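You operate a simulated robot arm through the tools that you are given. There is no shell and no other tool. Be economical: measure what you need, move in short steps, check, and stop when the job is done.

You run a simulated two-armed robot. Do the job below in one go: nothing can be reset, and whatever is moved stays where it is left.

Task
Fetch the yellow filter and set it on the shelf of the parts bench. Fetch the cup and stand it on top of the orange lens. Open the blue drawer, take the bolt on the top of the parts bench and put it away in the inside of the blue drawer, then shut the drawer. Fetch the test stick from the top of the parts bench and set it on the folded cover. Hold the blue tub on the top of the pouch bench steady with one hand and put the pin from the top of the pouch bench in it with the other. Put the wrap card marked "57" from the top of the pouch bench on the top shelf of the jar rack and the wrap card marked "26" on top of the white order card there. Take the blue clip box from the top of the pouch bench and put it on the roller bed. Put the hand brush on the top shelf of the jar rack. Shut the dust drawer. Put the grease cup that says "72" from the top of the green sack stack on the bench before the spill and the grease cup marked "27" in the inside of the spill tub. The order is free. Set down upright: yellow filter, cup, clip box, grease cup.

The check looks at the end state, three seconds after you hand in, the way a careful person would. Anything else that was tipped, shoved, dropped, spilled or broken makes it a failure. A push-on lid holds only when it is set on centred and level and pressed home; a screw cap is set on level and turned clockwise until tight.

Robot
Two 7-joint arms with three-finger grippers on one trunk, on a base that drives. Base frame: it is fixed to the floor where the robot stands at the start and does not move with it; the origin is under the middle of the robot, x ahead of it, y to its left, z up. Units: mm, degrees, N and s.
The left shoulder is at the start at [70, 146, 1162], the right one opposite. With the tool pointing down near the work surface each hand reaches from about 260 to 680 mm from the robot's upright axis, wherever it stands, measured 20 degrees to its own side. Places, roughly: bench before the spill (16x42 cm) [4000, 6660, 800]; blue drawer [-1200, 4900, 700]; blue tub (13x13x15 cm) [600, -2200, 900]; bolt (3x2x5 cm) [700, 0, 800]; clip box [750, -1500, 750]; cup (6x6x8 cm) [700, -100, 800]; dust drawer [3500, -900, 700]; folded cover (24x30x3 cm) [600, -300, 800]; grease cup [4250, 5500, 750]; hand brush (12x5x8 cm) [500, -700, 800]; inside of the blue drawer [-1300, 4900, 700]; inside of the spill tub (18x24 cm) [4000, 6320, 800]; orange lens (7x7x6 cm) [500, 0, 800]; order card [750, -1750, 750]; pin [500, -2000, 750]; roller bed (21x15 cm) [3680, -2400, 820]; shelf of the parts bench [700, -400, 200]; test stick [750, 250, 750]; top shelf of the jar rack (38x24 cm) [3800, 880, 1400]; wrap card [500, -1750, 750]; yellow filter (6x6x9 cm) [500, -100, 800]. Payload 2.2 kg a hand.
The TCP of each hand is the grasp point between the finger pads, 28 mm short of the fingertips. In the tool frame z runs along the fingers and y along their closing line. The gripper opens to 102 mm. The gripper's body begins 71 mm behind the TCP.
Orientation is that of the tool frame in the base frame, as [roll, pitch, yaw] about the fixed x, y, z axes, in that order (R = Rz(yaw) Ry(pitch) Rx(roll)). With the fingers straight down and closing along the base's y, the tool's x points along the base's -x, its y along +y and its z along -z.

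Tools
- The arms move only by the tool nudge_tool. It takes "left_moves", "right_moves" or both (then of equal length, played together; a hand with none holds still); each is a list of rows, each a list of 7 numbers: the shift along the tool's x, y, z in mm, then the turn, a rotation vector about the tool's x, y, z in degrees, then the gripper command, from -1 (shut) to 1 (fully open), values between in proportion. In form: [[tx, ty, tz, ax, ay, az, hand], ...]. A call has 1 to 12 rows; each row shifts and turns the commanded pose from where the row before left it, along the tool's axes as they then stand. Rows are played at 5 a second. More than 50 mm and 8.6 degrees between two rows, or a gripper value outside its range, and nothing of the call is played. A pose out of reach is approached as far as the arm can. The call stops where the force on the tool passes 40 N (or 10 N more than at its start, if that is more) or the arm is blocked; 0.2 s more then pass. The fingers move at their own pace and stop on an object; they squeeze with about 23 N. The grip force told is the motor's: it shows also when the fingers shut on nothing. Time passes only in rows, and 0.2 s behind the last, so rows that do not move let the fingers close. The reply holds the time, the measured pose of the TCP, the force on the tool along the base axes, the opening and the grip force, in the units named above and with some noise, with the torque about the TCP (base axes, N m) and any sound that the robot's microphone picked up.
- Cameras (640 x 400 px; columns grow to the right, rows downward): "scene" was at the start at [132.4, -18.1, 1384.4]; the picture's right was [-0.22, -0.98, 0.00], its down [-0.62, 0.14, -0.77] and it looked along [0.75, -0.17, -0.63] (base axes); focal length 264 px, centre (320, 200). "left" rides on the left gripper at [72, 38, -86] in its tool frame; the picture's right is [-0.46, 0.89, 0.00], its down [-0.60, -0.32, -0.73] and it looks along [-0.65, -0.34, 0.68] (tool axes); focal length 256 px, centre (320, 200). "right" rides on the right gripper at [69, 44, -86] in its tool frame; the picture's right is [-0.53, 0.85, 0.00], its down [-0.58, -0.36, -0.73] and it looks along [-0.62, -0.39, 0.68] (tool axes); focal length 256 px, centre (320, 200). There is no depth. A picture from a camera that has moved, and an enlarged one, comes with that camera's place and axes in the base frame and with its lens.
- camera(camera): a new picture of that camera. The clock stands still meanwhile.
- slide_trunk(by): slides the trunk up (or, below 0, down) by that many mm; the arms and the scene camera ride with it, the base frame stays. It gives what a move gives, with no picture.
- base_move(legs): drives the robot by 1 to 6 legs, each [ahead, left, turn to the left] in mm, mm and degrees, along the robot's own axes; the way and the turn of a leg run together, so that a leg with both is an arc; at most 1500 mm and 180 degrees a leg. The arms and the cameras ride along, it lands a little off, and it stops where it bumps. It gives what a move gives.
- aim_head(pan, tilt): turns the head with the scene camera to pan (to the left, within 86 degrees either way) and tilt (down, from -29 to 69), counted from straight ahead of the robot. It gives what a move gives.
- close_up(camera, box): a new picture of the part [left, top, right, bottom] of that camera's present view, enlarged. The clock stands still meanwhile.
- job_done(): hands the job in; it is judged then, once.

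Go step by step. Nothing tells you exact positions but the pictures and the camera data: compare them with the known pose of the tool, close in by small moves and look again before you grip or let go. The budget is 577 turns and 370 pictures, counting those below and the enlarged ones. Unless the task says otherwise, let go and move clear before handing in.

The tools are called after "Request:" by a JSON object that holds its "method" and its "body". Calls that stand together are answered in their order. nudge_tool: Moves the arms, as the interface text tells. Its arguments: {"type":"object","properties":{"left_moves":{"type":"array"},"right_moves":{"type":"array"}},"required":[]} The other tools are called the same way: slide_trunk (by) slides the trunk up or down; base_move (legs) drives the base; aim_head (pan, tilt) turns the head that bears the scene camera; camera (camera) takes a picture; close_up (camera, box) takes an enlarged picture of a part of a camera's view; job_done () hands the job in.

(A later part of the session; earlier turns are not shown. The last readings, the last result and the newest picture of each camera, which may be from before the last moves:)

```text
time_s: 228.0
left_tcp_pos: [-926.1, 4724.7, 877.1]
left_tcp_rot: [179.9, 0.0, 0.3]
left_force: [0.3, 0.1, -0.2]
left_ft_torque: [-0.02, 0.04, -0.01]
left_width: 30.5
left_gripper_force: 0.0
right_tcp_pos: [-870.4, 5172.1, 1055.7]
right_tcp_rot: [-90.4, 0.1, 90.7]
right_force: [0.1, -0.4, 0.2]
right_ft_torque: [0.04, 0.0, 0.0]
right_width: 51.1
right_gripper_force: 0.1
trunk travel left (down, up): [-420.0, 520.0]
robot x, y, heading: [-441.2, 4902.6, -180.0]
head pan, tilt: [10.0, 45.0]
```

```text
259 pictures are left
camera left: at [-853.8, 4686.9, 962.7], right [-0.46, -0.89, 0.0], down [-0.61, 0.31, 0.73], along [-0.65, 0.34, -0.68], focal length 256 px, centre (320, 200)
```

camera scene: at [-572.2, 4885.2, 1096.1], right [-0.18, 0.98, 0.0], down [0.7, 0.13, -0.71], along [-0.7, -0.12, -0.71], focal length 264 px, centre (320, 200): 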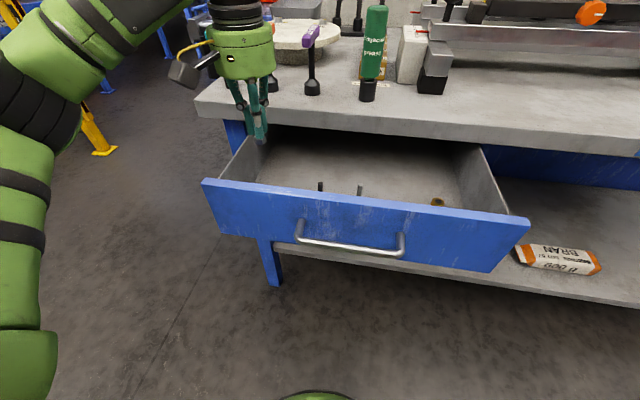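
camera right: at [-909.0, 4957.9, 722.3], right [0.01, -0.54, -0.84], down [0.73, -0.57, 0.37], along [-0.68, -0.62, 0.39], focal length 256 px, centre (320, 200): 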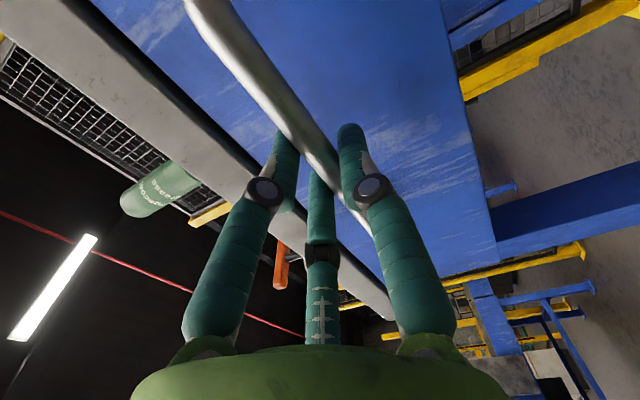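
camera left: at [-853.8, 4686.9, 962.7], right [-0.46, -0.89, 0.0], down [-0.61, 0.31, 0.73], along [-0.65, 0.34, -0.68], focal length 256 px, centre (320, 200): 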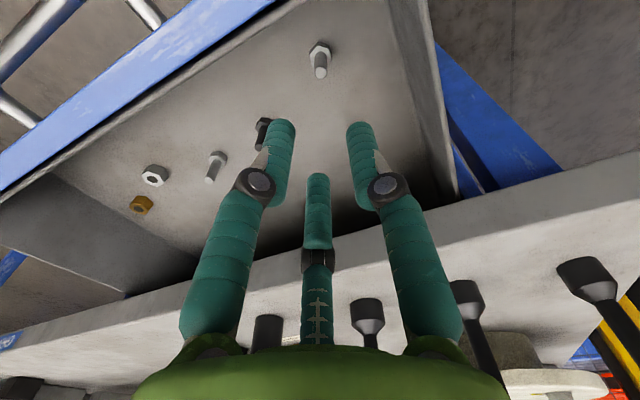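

The bolt stands in the drawer. Now I'll shut it with the right fist: I back off, shift left and lower the right hand to drawer height.

Request:
{"method": "base_move", "body": {"legs": [[-330, 0, 0], [0, 190, 0]]}}

Request:
{"method": "nudge_tool", "body": {"right_moves": [[-12, 46, 0, 0, 0, 0, -1], [-12, 46, 0, 0, 0, 0, -1], [-12, 46, 10, 0, 0, 0, -1], [-12, 46, 20, 0, 0, 0, -1], [-12, 46, 10, 0, 0, 0, -1], [-12, 46, 10, 0, 0, 0, -1], [-12, 46, 10, 0, 0, 0, -1]]}}

Request:
{"method": "camera", "body": {"camera": "scene"}}

```text
time_s: 231.3
left_tcp_pos: [-597.2, 4536.4, 875.0]
left_tcp_rot: [-180.0, -0.1, 0.1]
left_force: [-0.4, -0.9, -0.1]
left_ft_torque: [-0.01, -0.03, -0.02]
left_width: 30.4
left_gripper_force: 0.0
right_tcp_pos: [-538.3, 4982.7, 1055.3]
right_tcp_rot: [-90.6, 0.0, 90.6]
right_force: [-0.5, 0.7, 0.8]
right_ft_torque: [0.0, -0.02, -0.02]
right_width: 51.3
right_gripper_force: 0.1
trunk travel left (down, up): [-420.0, 520.0]
robot x, y, heading: [-110.8, 4710.7, -179.8]
head pan, tilt: [10.0, 45.0]
```

```text
refused: row 4 steps farther than a row can; nothing moved
```

```text
258 pictures are left
camera scene: at [-240.5, 4697.2, 1096.1], right [-0.17, 0.98, 0.0], down [0.7, 0.12, -0.71], along [-0.7, -0.12, -0.71], focal length 264 px, centre (320, 200)
```

scene: 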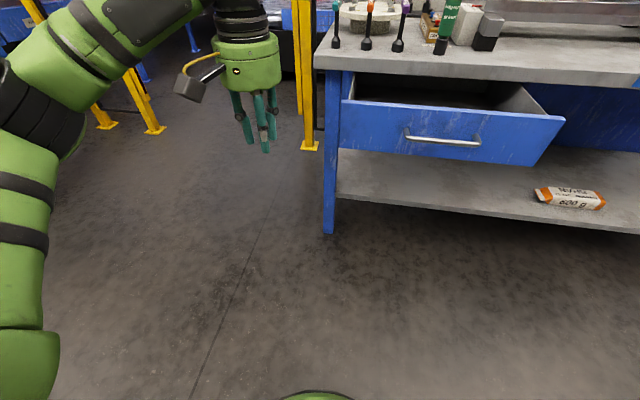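

Request:
{"method": "nudge_tool", "body": {"right_moves": [[-12, 44, 14, 0, 0, 0, -1], [-12, 44, 14, 0, 0, 0, -1], [-12, 44, 14, 0, 0, 0, -1], [-12, 44, 14, 0, 0, 0, -1], [-12, 44, 14, 0, 0, 0, -1], [-12, 44, 14, 0, 0, 0, -1], [-12, 44, 14, 0, 0, 0, -1], [0, 25, 0, 0, 0, 0, -1]]}}

Request:
{"method": "camera", "body": {"camera": "scene"}}

```text
time_s: 233.1
left_tcp_pos: [-597.7, 4535.3, 875.4]
left_tcp_rot: [-180.0, -0.1, 0.1]
left_force: [0.2, -0.1, -0.9]
left_ft_torque: [0.03, 0.04, -0.02]
left_width: 30.8
left_gripper_force: 0.1
right_tcp_pos: [-671.6, 4906.3, 744.4]
right_tcp_rot: [-90.4, 0.3, 90.5]
right_force: [0.4, 0.0, -0.5]
right_ft_torque: [-0.03, -0.01, -0.02]
right_width: 2.4
right_gripper_force: 23.2
right hand out of reach, approached as far as the arm can: row 1, 2, 3
trunk travel left (down, up): [-420.0, 520.0]
robot x, y, heading: [-110.0, 4709.6, -180.0]
head pan, tilt: [10.0, 45.0]
```

```text
257 pictures are left
camera scene: at [-240.6, 4697.0, 1096.1], right [-0.17, 0.98, 0.0], down [0.7, 0.12, -0.71], along [-0.7, -0.12, -0.71], focal length 264 px, centre (320, 200)
```

scene: 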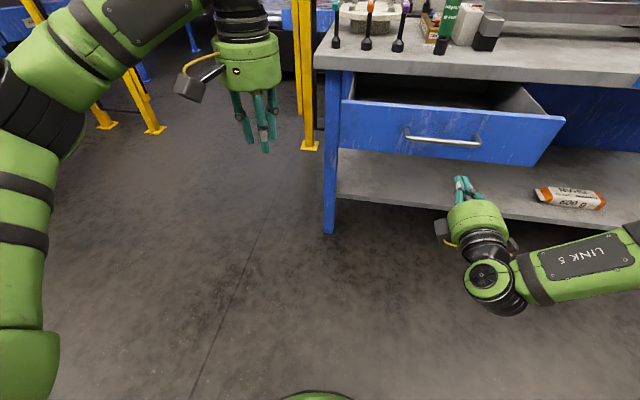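

Request:
{"method": "slide_trunk", "body": {"by": -28}}

Request:
{"method": "base_move", "body": {"legs": [[160, 0, 0], [150, 0, 0]]}}

Request:
{"method": "camera", "body": {"camera": "scene"}}

```text
time_s: 233.8
left_tcp_pos: [-596.6, 4537.3, 847.7]
left_tcp_rot: [180.0, -0.1, 0.0]
left_force: [0.2, -0.2, -0.1]
left_ft_torque: [0.01, 0.01, 0.01]
left_width: 30.5
left_gripper_force: 0.0
right_tcp_pos: [-669.6, 4907.0, 716.8]
right_tcp_rot: [-90.4, 0.1, 90.5]
right_force: [0.4, 0.5, 0.1]
right_ft_torque: [0.01, 0.0, 0.02]
right_width: 2.0
right_gripper_force: 23.2
trunk travel left (down, up): [-392.0, 548.0]
robot x, y, heading: [-106.5, 4711.5, -179.8]
head pan, tilt: [10.0, 45.0]
```

```text
time_s: 236.2
left_tcp_pos: [-906.9, 4534.8, 848.8]
left_tcp_rot: [180.0, -0.1, 0.1]
left_force: [-0.1, -0.6, -0.1]
left_ft_torque: [0.01, -0.03, 0.02]
left_width: 30.6
left_gripper_force: 0.1
right_tcp_pos: [-982.2, 4906.5, 715.9]
right_tcp_rot: [-90.5, 0.0, 90.6]
right_force: [-0.1, 1.1, -0.4]
right_ft_torque: [-0.01, 0.05, 0.0]
right_width: 2.3
right_gripper_force: 31.5
trunk travel left (down, up): [-392.0, 548.0]
robot x, y, heading: [-420.8, 4709.0, -179.7]
head pan, tilt: [10.0, 45.0]
```

```text
256 pictures are left
camera scene: at [-551.0, 4696.9, 1068.0], right [-0.18, 0.98, 0.0], down [0.7, 0.12, -0.71], along [-0.7, -0.12, -0.71], focal length 264 px, centre (320, 200)
```

scene: 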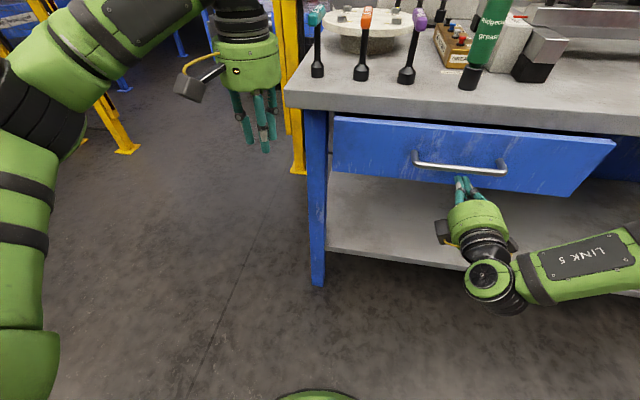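

Nearly shut. I push the last few centimetres.

Request:
{"method": "base_move", "body": {"legs": [[30, 0, 0], [25, 0, 0]]}}

Request:
{"method": "camera", "body": {"camera": "scene"}}

```text
time_s: 237.5
left_tcp_pos: [-951.6, 4535.6, 851.2]
left_tcp_rot: [180.0, 0.2, 0.1]
left_force: [-0.5, -0.2, -0.3]
left_ft_torque: [-0.01, 0.0, 0.03]
left_width: 30.4
left_gripper_force: 0.0
right_tcp_pos: [-1021.0, 4907.5, 720.6]
right_tcp_rot: [-89.9, 0.2, 90.6]
right_force: [16.8, 1.5, 6.2]
right_ft_torque: [0.14, 0.27, -0.22]
right_width: 1.8
right_gripper_force: 31.4
trunk travel left (down, up): [-392.0, 548.0]
robot x, y, heading: [-466.3, 4708.7, -179.9]
head pan, tilt: [10.0, 45.0]
stopped in leg 2: the force on the tool passed its limit at 79 N (the readings are from after the stop); the commanded pose is now the measured one
```

```text
255 pictures are left
camera scene: at [-593.3, 4696.9, 1068.6], right [-0.17, 0.98, 0.0], down [0.69, 0.12, -0.71], along [-0.7, -0.12, -0.7], focal length 264 px, centre (320, 200)
```

scene: 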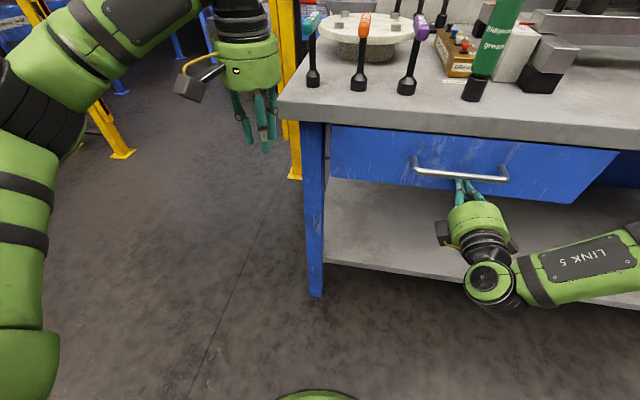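

The drawer is shut. I back off and restore the right hand and trunk, then drive back across toward the sack stack near [4250,5500].

Request:
{"method": "base_move", "body": {"legs": [[-450, 0, 0]]}}

Request:
{"method": "slide_trunk", "body": {"by": 308}}

Request:
{"method": "nudge_tool", "body": {"right_moves": [[0, 0, 0, -8.5, 0, 0, 1], [0, 0, 0, -8.5, 0, 0, 1], [0, 0, 0, -8.5, 0, 0, 1], [0, 0, 0, -8.5, 0, 0, 1], [0, 0, 0, -8.5, 0, 0, 1], [0, 0, 0, -8.5, 0, 0, 1], [0, 0, 0, -8.5, 0, 0, 1], [0, 0, 0, -8.5, 0, 0, 1], [0, 0, 0, -8.5, 0, 0, 1], [0, 0, 0, -8.5, 0, 0, 1], [0, 0, 0, -5, 0, 0, 1]]}}

Request:
{"method": "nudge_tool", "body": {"right_moves": [[0, 0, 0, 0, 0, 8.5, 1], [0, 0, 0, 0, 0, 8.5, 1], [0, 0, 0, 0, 0, 8.5, 1], [0, 0, 0, 0, 0, 8.5, 1], [0, 0, 0, 0, 0, 8.5, 1], [0, 0, 0, 0, 0, 8.5, 1], [0, 0, 0, 0, 0, 8.5, 1], [0, 0, 0, 0, 0, 8.5, 1], [0, 0, 0, 0, 0, 8.5, 1], [0, 0, 0, 0, 0, 8.5, 1], [0, 0, 0, 0, 0, 5, 1]]}}

Request:
{"method": "aim_head", "body": {"pan": 0, "tilt": 30}}

Request:
{"method": "camera", "body": {"camera": "scene"}}

```text
time_s: 240.2
left_tcp_pos: [-504.8, 4536.7, 848.7]
left_tcp_rot: [180.0, -0.1, 0.2]
left_force: [-0.5, 0.5, -0.3]
left_ft_torque: [-0.02, 0.04, -0.01]
left_width: 30.4
left_gripper_force: 0.3
right_tcp_pos: [-574.8, 4905.8, 718.2]
right_tcp_rot: [-90.2, 0.2, 90.5]
right_force: [0.2, 0.2, -0.5]
right_ft_torque: [0.01, -0.01, 0.02]
right_width: 2.1
right_gripper_force: 31.7
trunk travel left (down, up): [-392.0, 548.0]
robot x, y, heading: [-19.7, 4712.2, -180.0]
head pan, tilt: [10.0, 45.0]
```

```text
time_s: 243.3
left_tcp_pos: [-504.5, 4536.9, 1156.6]
left_tcp_rot: [180.0, -0.2, 0.1]
left_force: [0.5, 0.2, -0.4]
left_ft_torque: [0.02, 0.05, 0.0]
left_width: 30.7
left_gripper_force: 0.1
right_tcp_pos: [-575.1, 4906.4, 1026.2]
right_tcp_rot: [-90.3, 0.2, 90.5]
right_force: [0.5, -0.1, 0.5]
right_ft_torque: [0.02, -0.01, 0.01]
right_width: 2.2
right_gripper_force: 32.0
trunk travel left (down, up): [-700.0, 240.0]
robot x, y, heading: [-19.1, 4711.3, -180.0]
head pan, tilt: [10.0, 45.0]
```

```text
time_s: 245.7
left_tcp_pos: [-504.3, 4537.2, 1157.1]
left_tcp_rot: [179.9, -0.1, 0.0]
left_force: [-1.6, -1.1, -0.8]
left_ft_torque: [0.03, 0.0, -0.03]
left_width: 30.6
left_gripper_force: 0.1
right_tcp_pos: [-567.4, 4912.5, 1025.7]
right_tcp_rot: [179.5, 0.3, 90.5]
right_force: [0.5, -0.9, -0.8]
right_ft_torque: [0.01, 0.03, -0.01]
right_width: 101.9
right_gripper_force: 0.0
right hand out of reach, approached as far as the arm can: row 11
trunk travel left (down, up): [-700.0, 240.0]
robot x, y, heading: [-16.7, 4712.0, -179.9]
head pan, tilt: [10.0, 45.0]
```

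```text
time_s: 248.1
left_tcp_pos: [-505.1, 4537.1, 1157.5]
left_tcp_rot: [180.0, -0.1, 0.1]
left_force: [-0.2, -0.7, 0.6]
left_ft_torque: [-0.01, 0.02, -0.01]
left_width: 30.4
left_gripper_force: 0.1
right_tcp_pos: [-566.6, 4911.1, 1026.6]
right_tcp_rot: [179.9, -0.2, 0.4]
right_force: [0.6, -0.6, 0.2]
right_ft_torque: [-0.02, 0.01, 0.05]
right_width: 101.8
right_gripper_force: 0.0
trunk travel left (down, up): [-700.0, 240.0]
robot x, y, heading: [-16.4, 4712.6, -179.9]
head pan, tilt: [10.0, 45.0]
```

```text
time_s: 248.9
left_tcp_pos: [-503.7, 4537.8, 1156.4]
left_tcp_rot: [-180.0, -0.1, 0.1]
left_force: [1.0, -0.7, 0.5]
left_ft_torque: [-0.02, -0.05, -0.01]
left_width: 30.5
left_gripper_force: 0.2
right_tcp_pos: [-568.9, 4911.7, 1026.9]
right_tcp_rot: [179.8, -0.2, 0.4]
right_force: [1.0, 0.3, -0.5]
right_ft_torque: [0.01, -0.01, 0.01]
right_width: 102.1
right_gripper_force: 0.1
trunk travel left (down, up): [-700.0, 240.0]
robot x, y, heading: [-20.9, 4712.6, -180.2]
head pan, tilt: [0.0, 30.0]
```

```text
254 pictures are left
camera scene: at [-158.3, 4711.6, 1398.7], right [0.0, 1.0, 0.0], down [0.5, 0.0, -0.87], along [-0.87, 0.0, -0.5], focal length 264 px, centre (320, 200)
```

scene: 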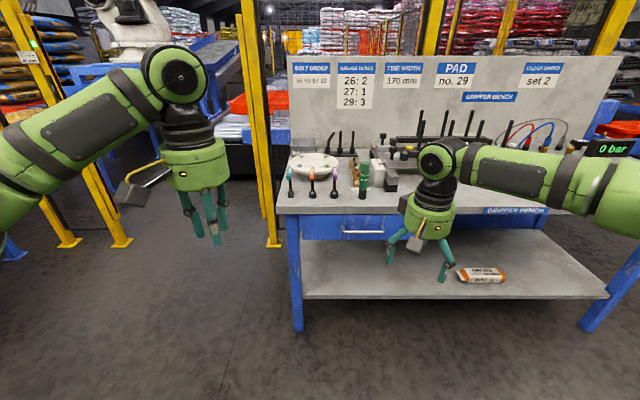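

All upright and the drawer is shut. I drive back along the aisle and turn toward the sack stack.

Request:
{"method": "base_move", "body": {"legs": [[-1300, 450, 0], [-1400, 0, 0], [0, 0, -150]]}}

Request:
{"method": "aim_head", "body": {"pan": 10, "tilt": 15}}

Request:
{"method": "camera", "body": {"camera": "scene"}}

```text
time_s: 268.5
left_tcp_pos: [3016.8, 4632.6, 1157.1]
left_tcp_rot: [180.0, -0.1, -150.2]
left_force: [-0.2, -0.1, 0.3]
left_ft_torque: [-0.02, 0.01, 0.0]
left_width: 30.6
left_gripper_force: 0.0
right_tcp_pos: [3257.4, 4339.5, 1026.0]
right_tcp_rot: [179.8, -0.2, -149.8]
right_force: [0.6, 0.0, -0.3]
right_ft_torque: [0.0, 0.05, -0.01]
right_width: 102.2
right_gripper_force: 0.1
trunk travel left (down, up): [-700.0, 240.0]
robot x, y, heading: [2680.0, 4239.3, 29.6]
head pan, tilt: [0.0, 30.0]
```

```text
time_s: 269.3
left_tcp_pos: [3016.8, 4634.5, 1156.4]
left_tcp_rot: [180.0, -0.2, -150.1]
left_force: [0.6, 0.6, -0.1]
left_ft_torque: [-0.02, -0.01, 0.0]
left_width: 30.7
left_gripper_force: 0.2
right_tcp_pos: [3257.7, 4338.8, 1025.7]
right_tcp_rot: [179.7, -0.3, -150.0]
right_force: [0.0, 0.9, 0.2]
right_ft_torque: [0.03, -0.05, -0.03]
right_width: 101.9
right_gripper_force: 0.1
trunk travel left (down, up): [-700.0, 240.0]
robot x, y, heading: [2678.6, 4244.1, 29.8]
head pan, tilt: [10.0, 15.0]
```

```text
253 pictures are left
camera scene: at [2794.5, 4326.4, 1422.9], right [0.64, -0.77, 0.0], down [-0.2, -0.17, -0.97], along [0.74, 0.62, -0.26], focal length 264 px, centre (320, 200)
```

scene: 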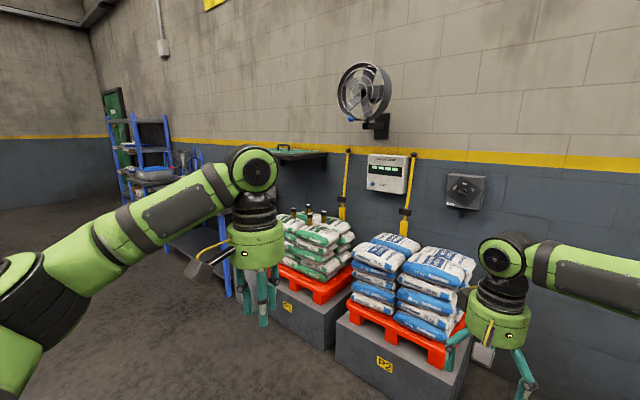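

I see the green sack stack on platform P1 with small cups on top. I look closer.

Request:
{"method": "close_up", "body": {"camera": "scene", "box": [260, 180, 380, 290]}}

```text
3.64 times, centred on (320, 235) of scene
camera zoom: at [2794.5, 4326.4, 1422.9], right [0.64, -0.77, 0.0], down [-0.2, -0.17, -0.97], along [0.74, 0.62, -0.26], focal length 960 px, centre (320, 73)
```

zoom: 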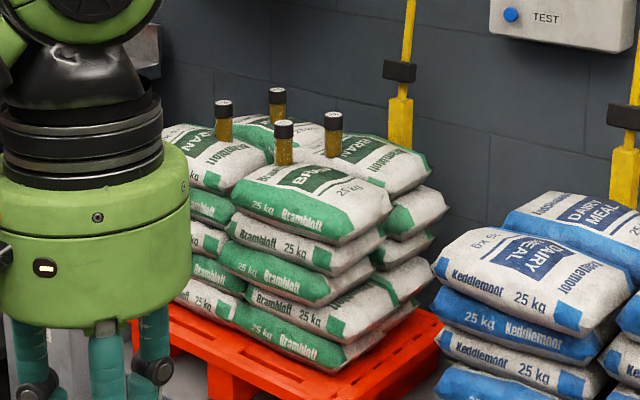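

There are four cups on top with numbered lids. I drive closer, facing the stack.

Request:
{"method": "base_move", "body": {"legs": [[0, 0, -29.8], [250, 1250, 0], [300, 0, 0]]}}

Request:
{"method": "aim_head", "body": {"pan": 0, "tilt": 38}}

Request:
{"method": "camera", "body": {"camera": "scene"}}

```text
time_s: 278.8
left_tcp_pos: [3721.1, 5672.0, 1157.5]
left_tcp_rot: [179.9, 0.0, -180.0]
left_force: [0.7, -0.5, 0.3]
left_ft_torque: [-0.01, 0.01, 0.02]
left_width: 30.5
left_gripper_force: 0.1
right_tcp_pos: [3785.2, 5295.5, 1026.8]
right_tcp_rot: [179.8, -0.4, -179.6]
right_force: [-0.2, 0.3, -0.5]
right_ft_torque: [0.03, 0.0, 0.0]
right_width: 101.9
right_gripper_force: 0.1
trunk travel left (down, up): [-700.0, 240.0]
robot x, y, heading: [3239.6, 5496.0, -0.2]
head pan, tilt: [10.0, 15.0]
```

```text
time_s: 279.7
left_tcp_pos: [3725.1, 5671.8, 1155.8]
left_tcp_rot: [180.0, 0.0, -179.8]
left_force: [-0.1, 1.3, 0.2]
left_ft_torque: [-0.03, -0.02, 0.01]
left_width: 30.6
left_gripper_force: 0.0
right_tcp_pos: [3785.1, 5297.3, 1026.6]
right_tcp_rot: [179.8, -0.3, -179.6]
right_force: [-0.5, 0.4, -0.9]
right_ft_torque: [-0.01, 0.0, -0.03]
right_width: 102.0
right_gripper_force: 0.0
trunk travel left (down, up): [-700.0, 240.0]
robot x, y, heading: [3236.6, 5497.5, -0.2]
head pan, tilt: [0.0, 38.0]
```

```text
251 pictures are left
camera scene: at [3370.6, 5499.7, 1386.5], right [0.0, -1.0, 0.0], down [-0.62, 0.0, -0.79], along [0.79, 0.0, -0.62], focal length 264 px, centre (320, 200)
```

scene: 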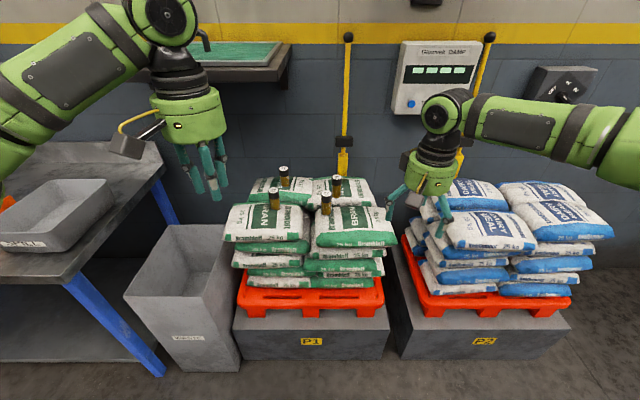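

Request:
{"method": "close_up", "body": {"camera": "scene", "box": [260, 155, 350, 225]}}

Request:
{"method": "close_up", "body": {"camera": "scene", "box": [0, 120, 250, 380]}}

```text
5.71 times, centred on (305, 190) of scene
camera zoom: at [3370.6, 5499.7, 1386.5], right [0.0, -1.0, 0.0], down [-0.62, 0.0, -0.79], along [0.79, 0.0, -0.62], focal length 1509 px, centre (406, 257)
```

zoom: 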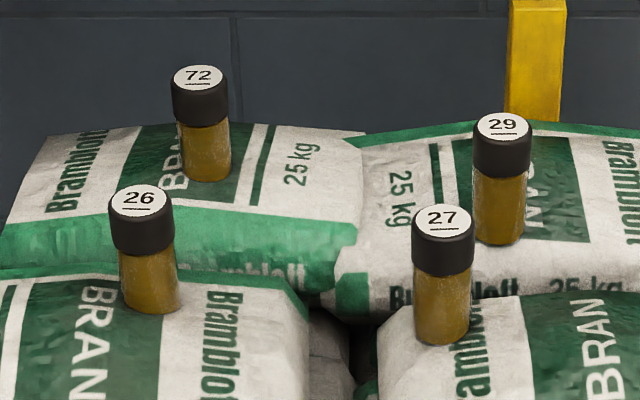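

```text
1.54 times, centred on (125, 250) of scene
camera zoom: at [3370.6, 5499.7, 1386.5], right [0.0, -1.0, 0.0], down [-0.62, 0.0, -0.79], along [0.79, 0.0, -0.62], focal length 406 px, centre (620, 123)
```

zoom: 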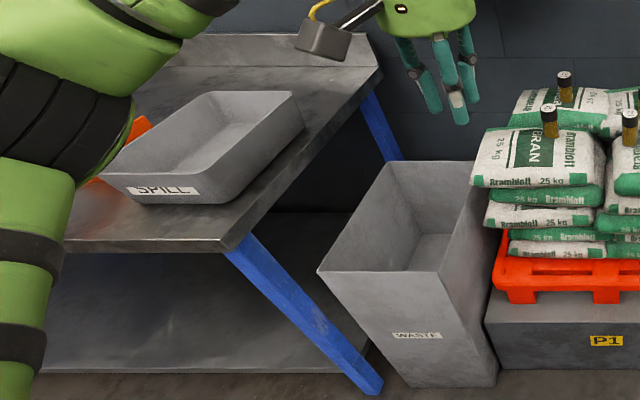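

"72" is back-left near [4243,5640] and "27" is front-right near [4075,5478]. Both stand on the sacks at about z 778. I move in so the right hand is over "27".

Request:
{"method": "base_move", "body": {"legs": [[280, 160, 0.2]]}}

Request:
{"method": "camera", "body": {"camera": "right"}}

Request:
{"method": "aim_head", "body": {"pan": -10, "tilt": 45}}

Request:
{"method": "camera", "body": {"camera": "scene"}}

```text
time_s: 281.7
left_tcp_pos: [3973.8, 5818.8, 1156.8]
left_tcp_rot: [180.0, -0.9, 179.4]
left_force: [-0.3, 0.6, -0.3]
left_ft_torque: [-0.02, 0.04, 0.01]
left_width: 30.7
left_gripper_force: 0.0
right_tcp_pos: [4040.2, 5445.1, 1026.4]
right_tcp_rot: [179.9, -0.3, -179.6]
right_force: [-0.1, 0.3, 0.2]
right_ft_torque: [0.0, 0.02, 0.01]
right_width: 101.9
right_gripper_force: 0.2
trunk travel left (down, up): [-700.0, 240.0]
robot x, y, heading: [3490.0, 5645.1, 0.0]
head pan, tilt: [0.0, 38.0]
stopped in leg 1: the force on the tool passed its limit at 73 N (the readings are from after the stop); the commanded pose is now the measured one
```

```text
248 pictures are left
camera right: at [3972.1, 5489.1, 1113.2], right [0.53, 0.85, 0.0], down [0.58, -0.36, 0.73], along [0.62, -0.38, -0.69], focal length 256 px, centre (320, 200)
```

right: 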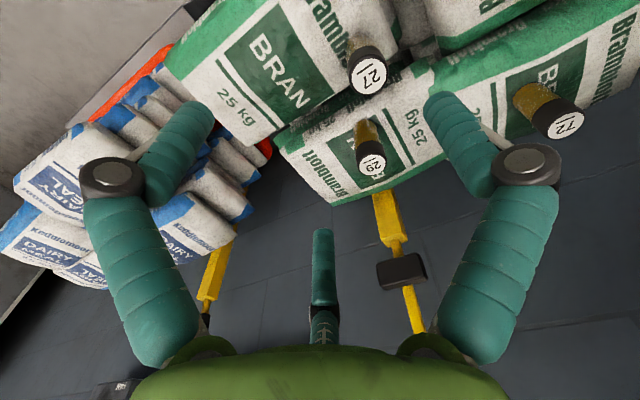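

```text
time_s: 282.4
left_tcp_pos: [3973.6, 5818.7, 1157.5]
left_tcp_rot: [179.9, -0.8, 179.4]
left_force: [0.2, 0.9, -0.4]
left_ft_torque: [-0.02, 0.03, -0.01]
left_width: 30.5
left_gripper_force: 0.1
right_tcp_pos: [4040.2, 5443.5, 1025.9]
right_tcp_rot: [179.8, -0.3, -179.5]
right_force: [0.6, 0.8, 0.3]
right_ft_torque: [-0.02, 0.01, 0.01]
right_width: 101.9
right_gripper_force: 0.0
trunk travel left (down, up): [-700.0, 240.0]
robot x, y, heading: [3491.9, 5646.1, -0.2]
head pan, tilt: [-10.0, 45.0]
```

```text
247 pictures are left
camera scene: at [3619.5, 5632.7, 1376.2], right [-0.17, -0.98, 0.0], down [-0.7, 0.12, -0.71], along [0.7, -0.12, -0.71], focal length 264 px, centre (320, 200)
```

scene: 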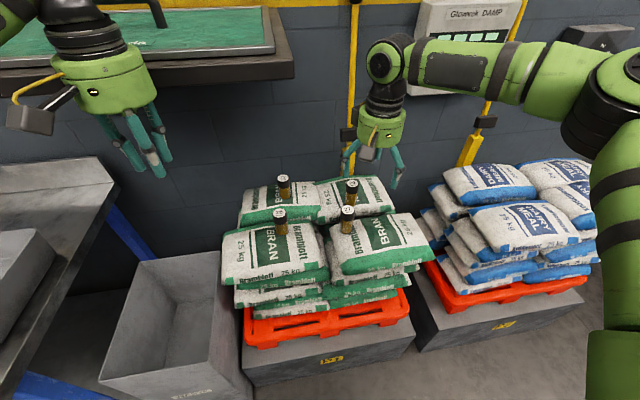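

The left wrist touched the wall shelf. I pull the left hand back and look at that shelf.

Request:
{"method": "nudge_tool", "body": {"left_moves": [[30, 0, 0, 0, 0, 0, 0], [40, 0, 0, 0, 0, 0, 0], [40, 0, 0, 0, 0, 0, 0], [40, 0, 0, 0, 0, 0, 0]]}}

Request:
{"method": "aim_head", "body": {"pan": 20, "tilt": 20}}

Request:
{"method": "camera", "body": {"camera": "scene"}}

```text
time_s: 283.4
left_tcp_pos: [3820.7, 5819.7, 1158.6]
left_tcp_rot: [179.8, -0.7, 179.6]
left_force: [0.1, -0.2, -0.2]
left_ft_torque: [0.02, 0.0, 0.0]
left_width: 51.1
left_gripper_force: 0.1
right_tcp_pos: [4038.5, 5445.1, 1027.5]
right_tcp_rot: [179.8, -0.2, -179.6]
right_force: [-0.3, 0.0, 0.4]
right_ft_torque: [0.03, -0.05, -0.02]
right_width: 102.1
right_gripper_force: 0.1
trunk travel left (down, up): [-700.0, 240.0]
robot x, y, heading: [3491.5, 5650.0, -0.2]
head pan, tilt: [-10.0, 45.0]
```

```text
time_s: 284.4
left_tcp_pos: [3822.3, 5820.5, 1159.3]
left_tcp_rot: [179.8, -0.9, 179.4]
left_force: [0.4, 0.0, -0.7]
left_ft_torque: [-0.03, 0.03, -0.02]
left_width: 51.1
left_gripper_force: 0.1
right_tcp_pos: [4040.3, 5443.9, 1026.3]
right_tcp_rot: [179.9, -0.3, -179.6]
right_force: [0.6, 0.1, -0.2]
right_ft_torque: [0.01, -0.03, 0.02]
right_width: 101.9
right_gripper_force: 0.1
trunk travel left (down, up): [-700.0, 240.0]
robot x, y, heading: [3490.8, 5646.5, 0.1]
head pan, tilt: [20.0, 20.0]
```

```text
246 pictures are left
camera scene: at [3627.0, 5678.4, 1414.7], right [0.34, -0.94, 0.0], down [-0.32, -0.12, -0.94], along [0.88, 0.32, -0.34], focal length 264 px, centre (320, 200)
```

scene: 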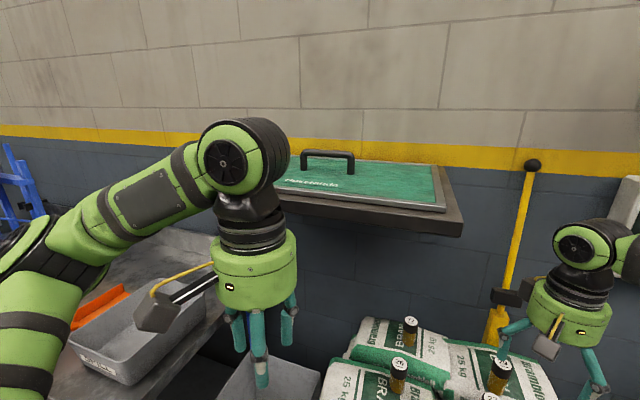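

The shelf and its board look undisturbed. Cup "27" is at [4074,5477] from both views, so I move the right hand over it and go down part way.

Request:
{"method": "nudge_tool", "body": {"right_moves": [[-17, 16.5, 0, 0, 0, 0, 0.4], [-17, 16.5, 0, 0, 0, 0, 0.4], [0, 0, 40, 0, 0, 0, 0.4], [0, 0, 40, 0, 0, 0, 0.4], [0, 0, 30, 0, 0, 0, 0.4]]}}

Request:
{"method": "camera", "body": {"camera": "right"}}

```text
time_s: 285.6
left_tcp_pos: [3822.8, 5819.2, 1158.8]
left_tcp_rot: [179.7, -0.8, 179.4]
left_force: [-0.1, 0.0, 0.9]
left_ft_torque: [0.05, -0.02, 0.02]
left_width: 51.4
left_gripper_force: 0.1
right_tcp_pos: [4015.1, 5438.4, 927.3]
right_tcp_rot: [179.7, -0.1, -179.6]
right_force: [-0.4, -0.6, 0.5]
right_ft_torque: [-0.03, 0.02, 0.01]
right_width: 71.2
right_gripper_force: 0.0
right hand out of reach, approached as far as the arm can: row 1, 2, 3, 4, 5
trunk travel left (down, up): [-700.0, 240.0]
robot x, y, heading: [3490.0, 5647.9, -0.0]
head pan, tilt: [20.0, 20.0]
```

```text
245 pictures are left
camera right: at [3947.0, 5482.2, 1014.1], right [0.53, 0.85, 0.0], down [0.58, -0.36, 0.73], along [0.62, -0.38, -0.69], focal length 256 px, centre (320, 200)
```

right: 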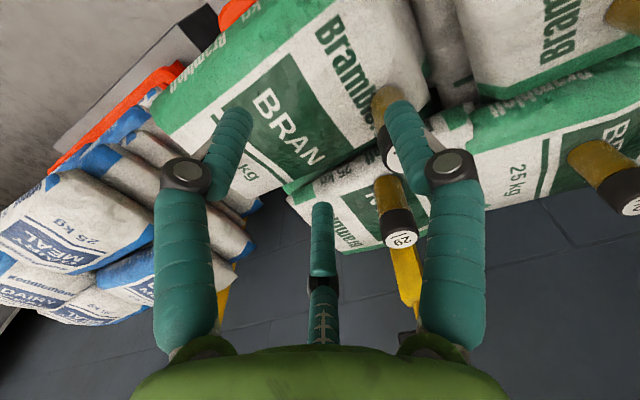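

That is the right arm's limit, so I raise the hand and drive 70 mm closer.

Request:
{"method": "nudge_tool", "body": {"right_moves": [[10, 0, -40, 0, 0, 0, 0.4], [10, 0, -40, 0, 0, 0, 0.4]]}}

Request:
{"method": "base_move", "body": {"legs": [[70, 40, 0]]}}

Request:
{"method": "camera", "body": {"camera": "right"}}

```text
time_s: 286.2
left_tcp_pos: [3821.9, 5818.7, 1159.3]
left_tcp_rot: [179.9, -0.9, 179.4]
left_force: [-1.0, 0.8, -0.5]
left_ft_torque: [0.02, -0.02, 0.0]
left_width: 51.3
left_gripper_force: 0.1
right_tcp_pos: [3995.0, 5437.1, 1006.7]
right_tcp_rot: [179.9, -0.4, -179.6]
right_force: [-0.1, 0.2, 0.4]
right_ft_torque: [0.01, -0.03, 0.01]
right_width: 71.5
right_gripper_force: 0.1
trunk travel left (down, up): [-700.0, 240.0]
robot x, y, heading: [3491.0, 5647.0, -0.1]
head pan, tilt: [20.0, 20.0]
```

```text
time_s: 287.2
left_tcp_pos: [3890.1, 5857.6, 1159.0]
left_tcp_rot: [179.9, -0.6, 179.4]
left_force: [0.1, -0.1, 0.0]
left_ft_torque: [0.0, -0.01, 0.0]
left_width: 51.1
left_gripper_force: 0.1
right_tcp_pos: [4064.7, 5476.2, 1008.0]
right_tcp_rot: [179.8, -0.2, -179.6]
right_force: [-1.7, 0.6, 0.2]
right_ft_torque: [-0.03, -0.01, -0.01]
right_width: 71.4
right_gripper_force: 0.0
trunk travel left (down, up): [-700.0, 240.0]
robot x, y, heading: [3558.3, 5685.9, 0.2]
head pan, tilt: [20.0, 20.0]
```

```text
244 pictures are left
camera right: at [3995.3, 5520.0, 1094.9], right [0.53, 0.85, 0.0], down [0.58, -0.36, 0.73], along [0.62, -0.38, -0.69], focal length 256 px, centre (320, 200)
```

right: 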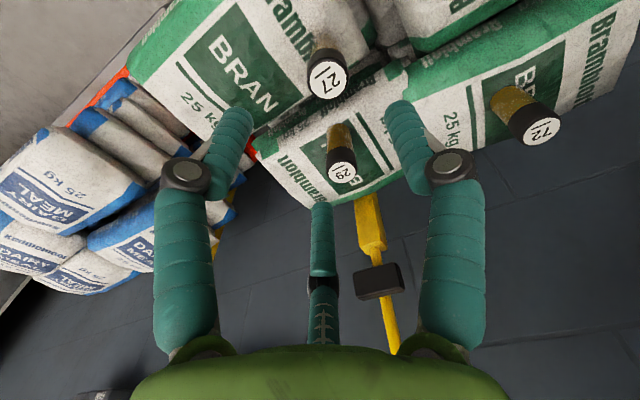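

Request:
{"method": "nudge_tool", "body": {"right_moves": [[-12, 0, 20, 0, 0, 0, 0.4], [0, 0, 40, 0, 0, 0, 0.4], [0, 0, 40, 0, 0, 0, 0.4]]}}

Request:
{"method": "camera", "body": {"camera": "right"}}

```text
time_s: 288.0
left_tcp_pos: [3891.4, 5858.3, 1158.7]
left_tcp_rot: [179.7, -0.9, 179.3]
left_force: [0.1, 0.4, 0.6]
left_ft_torque: [0.03, 0.03, -0.03]
left_width: 51.1
left_gripper_force: 0.1
right_tcp_pos: [4076.3, 5477.2, 906.3]
right_tcp_rot: [179.7, -0.3, -179.7]
right_force: [0.0, 0.1, 0.0]
right_ft_torque: [-0.02, 0.0, 0.01]
right_width: 71.5
right_gripper_force: 0.1
trunk travel left (down, up): [-700.0, 240.0]
robot x, y, heading: [3555.3, 5685.1, 0.2]
head pan, tilt: [20.0, 20.0]
```

```text
243 pictures are left
camera right: at [4007.0, 5520.0, 994.8], right [0.53, 0.85, 0.0], down [0.58, -0.36, 0.73], along [0.62, -0.38, -0.69], focal length 256 px, centre (320, 200)
```

right: 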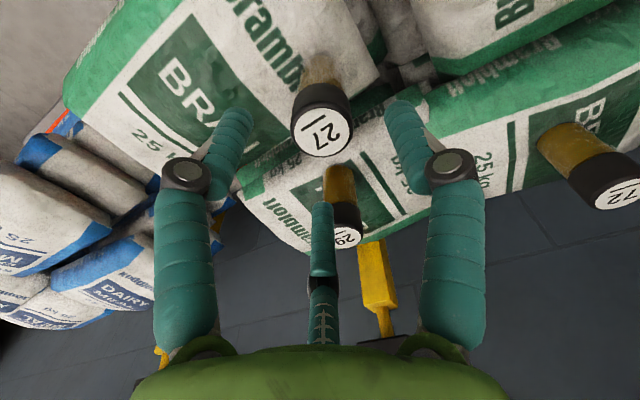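

Request:
{"method": "nudge_tool", "body": {"right_moves": [[-1, 0, 30, 0, 0, 0, 0.4], [0, 0, 25, 0, 0, 0, 0.4], [0, 0, 12, 0, 0, 0, 0.4], [0, 0, 0, 0, 0, 0, -1], [0, 0, 0, 0, 0, 0, -1], [0, 0, 0, 0, 0, 0, -1]]}}

Request:
{"method": "camera", "body": {"camera": "right"}}

```text
time_s: 289.4
left_tcp_pos: [3891.6, 5858.8, 1157.4]
left_tcp_rot: [179.8, -0.8, 179.4]
left_force: [0.1, -1.1, 0.3]
left_ft_torque: [-0.05, 0.0, 0.01]
left_width: 51.1
left_gripper_force: 0.1
right_tcp_pos: [4053.0, 5459.0, 861.3]
right_tcp_rot: [179.8, -0.2, -179.6]
right_force: [-0.4, -0.7, -0.2]
right_ft_torque: [0.02, 0.02, 0.0]
right_width: 2.3
right_gripper_force: 23.3
right hand out of reach, approached as far as the arm can: row 1, 2, 3
trunk travel left (down, up): [-700.0, 240.0]
robot x, y, heading: [3559.6, 5682.4, 0.1]
head pan, tilt: [20.0, 20.0]
```

```text
242 pictures are left
camera right: at [3983.2, 5502.3, 949.6], right [0.53, 0.85, 0.0], down [0.58, -0.36, 0.73], along [0.62, -0.38, -0.69], focal length 256 px, centre (320, 200)
```

right: 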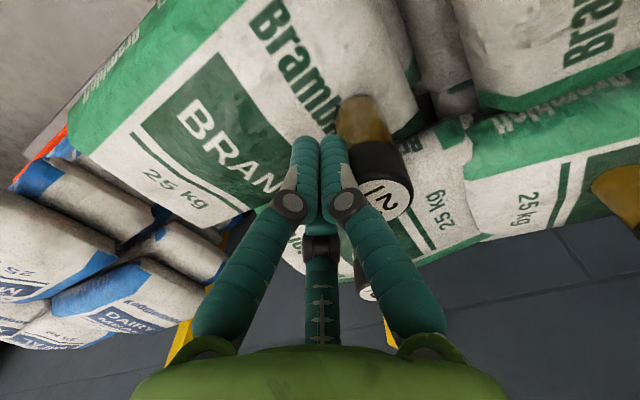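

The arm fell short and closed beside the cup; the cup still stands. I raise straight up with the fingers shut and lower the trunk to gain reach, then look again.

Request:
{"method": "nudge_tool", "body": {"right_moves": [[0, 0, -45, 0, 0, 0, -1], [0, 0, -45, 0, 0, 0, -1], [0, 0, -45, 0, 0, 0, -1], [0, 0, -45, 0, 0, 0, 0.4], [-12, 9, 0, 0, 0, 0, 0.4], [-12, 9, 0, 0, 0, 0, 0.4]]}}

Request:
{"method": "slide_trunk", "body": {"by": -130}}

Request:
{"method": "camera", "body": {"camera": "right"}}

```text
time_s: 290.8
left_tcp_pos: [3892.7, 5858.8, 1157.5]
left_tcp_rot: [179.8, -0.8, 179.4]
left_force: [0.8, 0.5, 0.7]
left_ft_torque: [-0.02, 0.01, 0.02]
left_width: 50.9
left_gripper_force: 0.1
right_tcp_pos: [4078.2, 5475.8, 1042.4]
right_tcp_rot: [179.7, -0.4, -179.6]
right_force: [-0.8, -1.2, -0.3]
right_ft_torque: [0.01, -0.02, -0.01]
right_width: 71.3
right_gripper_force: 0.1
trunk travel left (down, up): [-700.0, 240.0]
robot x, y, heading: [3561.0, 5686.1, -0.2]
head pan, tilt: [20.0, 20.0]
```

```text
time_s: 292.4
left_tcp_pos: [3892.4, 5857.7, 1028.4]
left_tcp_rot: [179.7, -0.8, 179.2]
left_force: [-0.4, 0.8, 0.9]
left_ft_torque: [0.01, -0.04, 0.0]
left_width: 50.9
left_gripper_force: 0.0
right_tcp_pos: [4076.4, 5475.6, 912.2]
right_tcp_rot: [179.9, -0.2, -179.5]
right_force: [-0.6, -0.4, 0.7]
right_ft_torque: [-0.01, 0.0, 0.03]
right_width: 71.5
right_gripper_force: 0.1
trunk travel left (down, up): [-570.0, 370.0]
robot x, y, heading: [3558.0, 5685.5, -0.1]
head pan, tilt: [20.0, 20.0]
```

```text
241 pictures are left
camera right: at [4008.3, 5519.5, 999.2], right [0.53, 0.85, 0.0], down [0.58, -0.36, 0.73], along [0.62, -0.38, -0.69], focal length 256 px, centre (320, 200)
```

right: 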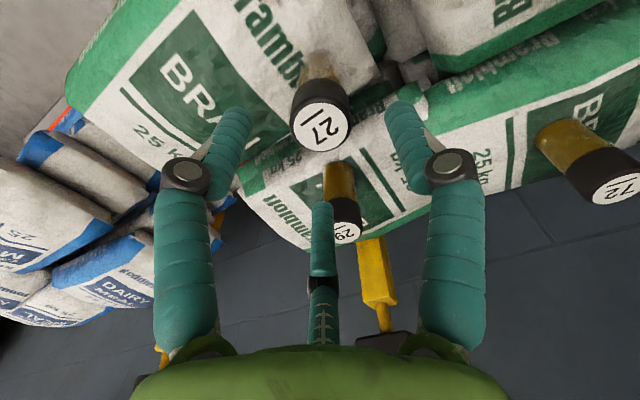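

Request:
{"method": "nudge_tool", "body": {"right_moves": [[-1, 1, 20, 0, 0, 0, 0.4], [0, 0, 20, 0, 0, 0, 0.4], [0, 0, 15, 0, 0, 0, 0.4], [0, 0, 15, 0, 0, 0, 0.4]]}}

Request:
{"method": "camera", "body": {"camera": "right"}}

```text
time_s: 293.4
left_tcp_pos: [3891.7, 5858.1, 1028.2]
left_tcp_rot: [179.8, -0.8, 179.4]
left_force: [-0.3, 0.7, 0.0]
left_ft_torque: [0.01, -0.01, -0.01]
left_width: 50.9
left_gripper_force: 0.1
right_tcp_pos: [4079.5, 5476.1, 841.8]
right_tcp_rot: [179.7, -0.4, -179.5]
right_force: [-0.2, 0.8, 0.4]
right_ft_torque: [0.02, -0.01, -0.01]
right_width: 71.7
right_gripper_force: 0.1
trunk travel left (down, up): [-570.0, 370.0]
robot x, y, heading: [3559.7, 5683.5, 0.1]
head pan, tilt: [20.0, 20.0]
```

```text
240 pictures are left
camera right: at [4009.5, 5520.3, 928.8], right [0.53, 0.85, 0.0], down [0.58, -0.36, 0.73], along [0.62, -0.38, -0.69], focal length 256 px, centre (320, 200)
```

right: 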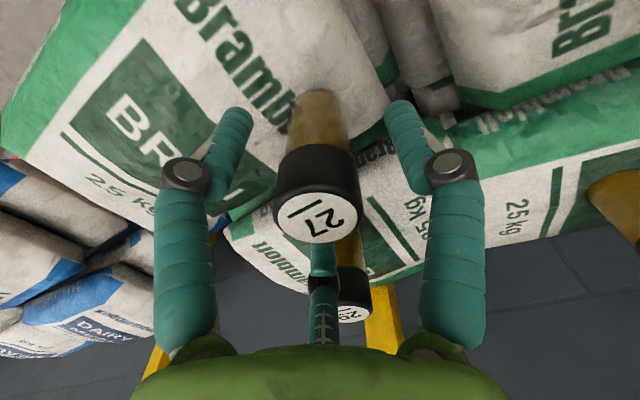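

Perfect, the cup is in the middle of the fingers. I close and lift.

Request:
{"method": "nudge_tool", "body": {"right_moves": [[0, 0, 0, 0, 0, 0, 0], [0, 0, 0, 0, 0, 0, -1], [0, 0, 0, 0, 0, 0, -1], [0, 0, 0, 0, 0, 0, -1]]}}

Request:
{"method": "nudge_tool", "body": {"right_moves": [[0, 0, -15, 0, 0, 0, -1], [0, 0, -30, 0, 0, 0, -1], [0, 0, -40, 0, 0, 0, -1], [0, 0, -40, 0, 0, 0, -1]]}}

Request:
{"method": "camera", "body": {"camera": "right"}}

```text
time_s: 294.4
left_tcp_pos: [3891.6, 5859.1, 1028.9]
left_tcp_rot: [179.7, -0.8, 179.3]
left_force: [0.5, 0.4, 0.4]
left_ft_torque: [0.02, -0.01, -0.01]
left_width: 50.8
left_gripper_force: 0.1
right_tcp_pos: [4079.1, 5476.3, 841.5]
right_tcp_rot: [179.7, -0.3, -179.6]
right_force: [1.2, -0.4, 1.7]
right_ft_torque: [0.01, -0.13, 0.0]
right_width: 35.3
right_gripper_force: 22.8
trunk travel left (down, up): [-570.0, 370.0]
robot x, y, heading: [3559.0, 5685.7, -0.1]
head pan, tilt: [20.0, 20.0]
```

```text
time_s: 295.4
left_tcp_pos: [3891.5, 5858.7, 1028.3]
left_tcp_rot: [180.0, -0.9, 179.4]
left_force: [0.7, 0.7, 0.7]
left_ft_torque: [0.03, -0.02, 0.0]
left_width: 50.9
left_gripper_force: 0.0
right_tcp_pos: [4078.9, 5477.9, 966.5]
right_tcp_rot: [179.8, -0.3, -179.6]
right_force: [0.0, 0.4, -1.1]
right_ft_torque: [0.0, 0.0, 0.02]
right_width: 35.3
right_gripper_force: 23.2
trunk travel left (down, up): [-570.0, 370.0]
robot x, y, heading: [3558.5, 5686.0, -0.1]
head pan, tilt: [20.0, 20.0]
```

```text
239 pictures are left
camera right: at [4009.9, 5521.1, 1054.6], right [0.53, 0.85, 0.0], down [0.58, -0.36, 0.73], along [0.62, -0.38, -0.69], focal length 256 px, centre (320, 200)
```

right: 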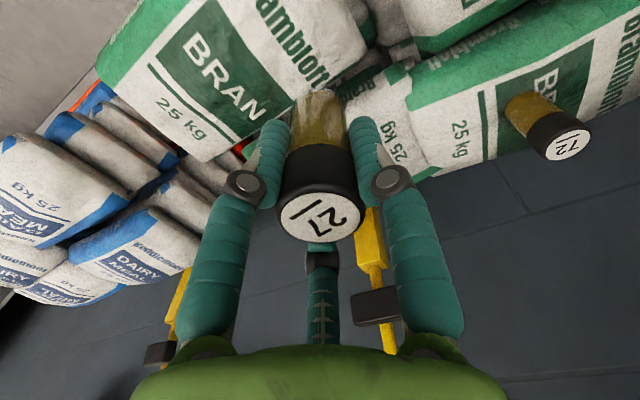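

"27" is held. "72" stands under the wall shelf (corner near [4024,5600,1230]) and behind "26". So I'll approach with a 45° tilt and the camera on the upper side. I back off and try rolling the left wrist 180°.

Request:
{"method": "base_move", "body": {"legs": [[-220, 0, 0]]}}

Request:
{"method": "nudge_tool", "body": {"left_moves": [[0, 0, 0, 0, 0, 8.5, 0], [0, 0, 0, 0, 0, 8.5, 0], [0, 0, 0, 0, 0, 8.5, 0], [0, 0, 0, 0, 0, 8.5, 0], [0, 0, 0, 0, 0, 8.5, 0], [0, 0, 0, 0, 0, 8.5, 0], [0, 0, 0, 0, 0, 8.5, 0], [0, 0, 0, 0, 0, 8.5, 0], [0, 0, 0, 0, 0, 8.5, 0], [0, 0, 0, 0, 0, 8.5, 0], [0, 0, 0, 0, 0, 8.5, 0], [0, 0, 0, 0, 0, 8.5, 0]]}}

```text
time_s: 297.1
left_tcp_pos: [3673.2, 5857.4, 1027.6]
left_tcp_rot: [179.8, -0.9, 179.5]
left_force: [-0.2, 0.1, -0.5]
left_ft_torque: [0.01, 0.0, 0.0]
left_width: 51.3
left_gripper_force: 0.0
right_tcp_pos: [3860.8, 5477.0, 965.8]
right_tcp_rot: [179.7, -0.4, -179.5]
right_force: [-1.6, 0.1, -1.2]
right_ft_torque: [-0.01, 0.04, 0.02]
right_width: 35.3
right_gripper_force: 23.2
trunk travel left (down, up): [-570.0, 370.0]
robot x, y, heading: [3341.3, 5684.6, 0.2]
head pan, tilt: [20.0, 20.0]
```

```text
time_s: 299.7
left_tcp_pos: [3673.4, 5859.3, 1027.3]
left_tcp_rot: [-179.2, 0.0, 77.2]
left_force: [0.4, -0.3, 0.4]
left_ft_torque: [0.0, -0.03, 0.03]
left_width: 51.0
left_gripper_force: 0.0
right_tcp_pos: [3861.2, 5477.9, 966.5]
right_tcp_rot: [179.7, -0.2, -179.6]
right_force: [-0.4, 0.0, -1.1]
right_ft_torque: [0.0, 0.0, 0.01]
right_width: 35.3
right_gripper_force: 23.2
trunk travel left (down, up): [-570.0, 370.0]
robot x, y, heading: [3339.1, 5681.8, 0.4]
head pan, tilt: [20.0, 20.0]
```

Request:
{"method": "nudge_tool", "body": {"left_moves": [[0, 0, 0, 0, 0, 8.5, 0], [0, 0, 0, 0, 0, 8.5, 0], [0, 0, 0, 0, 0, 8.5, 0], [0, 0, 0, 0, 0, 8.5, 0], [0, 0, 0, 0, 0, 8.5, 0], [0, 0, 0, 0, 0, 8.5, 0], [0, 0, 0, 0, 0, 8.5, 0], [0, 0, 0, 0, 0, 8.5, 0], [0, 0, 0, 0, 0, 8.5, 0], [0, 0, 0, 0, 0, 0.5, 0]]}}

```text
time_s: 301.9
left_tcp_pos: [3673.2, 5858.1, 1028.2]
left_tcp_rot: [-179.8, 0.8, 0.2]
left_force: [0.4, -0.6, -0.3]
left_ft_torque: [0.01, 0.01, -0.03]
left_width: 51.1
left_gripper_force: 0.0
right_tcp_pos: [3861.7, 5477.4, 966.0]
right_tcp_rot: [179.7, -0.3, -179.6]
right_force: [-0.1, -0.1, -1.0]
right_ft_torque: [-0.01, 0.03, 0.02]
right_width: 35.3
right_gripper_force: 22.7
trunk travel left (down, up): [-570.0, 370.0]
robot x, y, heading: [3340.1, 5685.3, -0.0]
head pan, tilt: [20.0, 20.0]
```

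The flip works. I tilt the left tool 45° forward and shift the base right so the left hand lines up with "72".

Request:
{"method": "nudge_tool", "body": {"left_moves": [[0, 0, 0, 0, 7.5, 0, 0.2], [0, 0, 0, 0, 7.5, 0, 0.2], [0, 0, 0, 0, 7.5, 0, 0.2], [0, 0, 0, 0, 7.5, 0, 0.2], [0, 0, 0, 0, 7.5, 0, 0.2], [0, 0, 0, 0, 7.5, 0, 0.2]]}}

Request:
{"method": "base_move", "body": {"legs": [[0, -218, 0], [140, 0, 0]]}}

Request:
{"method": "camera", "body": {"camera": "left"}}

Request:
{"method": "aim_head", "body": {"pan": 5, "tilt": 35}}

Request:
{"method": "camera", "body": {"camera": "scene"}}

```text
time_s: 303.3
left_tcp_pos: [3699.7, 5850.1, 1062.2]
left_tcp_rot: [-179.8, -44.2, 0.2]
left_force: [-0.4, -0.6, 0.9]
left_ft_torque: [-0.03, 0.02, -0.01]
left_width: 61.4
left_gripper_force: 0.0
left hand out of reach, approached as far as the arm can: row 5, 6
right_tcp_pos: [3861.4, 5475.9, 966.2]
right_tcp_rot: [179.9, -0.2, -179.7]
right_force: [0.6, -0.5, -1.1]
right_ft_torque: [0.02, 0.01, -0.01]
right_width: 35.5
right_gripper_force: 22.9
trunk travel left (down, up): [-570.0, 370.0]
robot x, y, heading: [3337.9, 5688.7, -0.0]
head pan, tilt: [20.0, 20.0]
```

```text
time_s: 305.9
left_tcp_pos: [3839.1, 5630.3, 1061.5]
left_tcp_rot: [-179.7, -44.1, 0.0]
left_force: [0.6, 0.8, -0.2]
left_ft_torque: [0.01, 0.02, -0.01]
left_width: 61.3
left_gripper_force: 0.0
right_tcp_pos: [3999.4, 5257.4, 967.3]
right_tcp_rot: [179.8, -0.3, -179.7]
right_force: [-0.1, -0.1, -0.5]
right_ft_torque: [0.04, 0.0, 0.0]
right_width: 35.3
right_gripper_force: 23.3
trunk travel left (down, up): [-570.0, 370.0]
robot x, y, heading: [3479.9, 5465.6, -0.2]
head pan, tilt: [20.0, 20.0]
```

```text
238 pictures are left
camera left: at [3831.5, 5591.2, 1173.6], right [-0.33, -0.89, -0.33], down [-0.94, 0.31, 0.11], along [0.01, 0.34, -0.94], focal length 256 px, centre (320, 200)
```

left: 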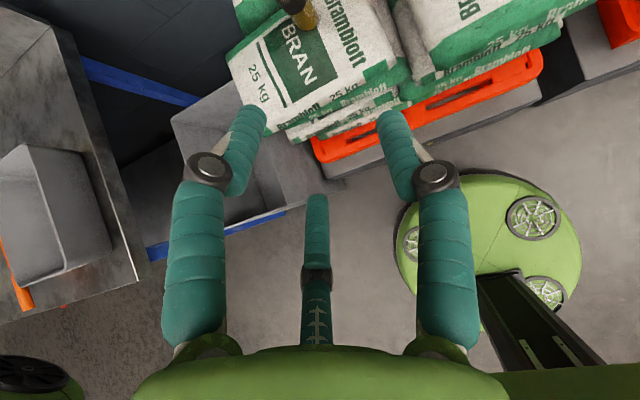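

```text
time_s: 306.7
left_tcp_pos: [3840.4, 5629.2, 1061.7]
left_tcp_rot: [-179.7, -44.1, 0.2]
left_force: [0.5, -0.8, 1.0]
left_ft_torque: [-0.01, 0.0, -0.03]
left_width: 61.4
left_gripper_force: 0.0
right_tcp_pos: [4001.1, 5256.2, 966.4]
right_tcp_rot: [179.8, -0.3, -179.6]
right_force: [0.2, 0.3, -1.6]
right_ft_torque: [0.02, 0.01, -0.01]
right_width: 35.1
right_gripper_force: 23.4
trunk travel left (down, up): [-570.0, 370.0]
robot x, y, heading: [3484.4, 5463.6, -0.2]
head pan, tilt: [5.0, 35.0]
```

```text
237 pictures are left
camera scene: at [3616.9, 5474.4, 1261.0], right [0.09, -1.0, 0.0], down [-0.57, -0.05, -0.82], along [0.82, 0.07, -0.57], focal length 264 px, centre (320, 200)
```

scene: 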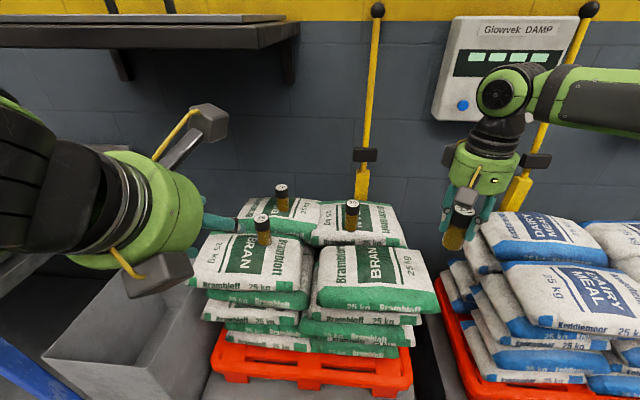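

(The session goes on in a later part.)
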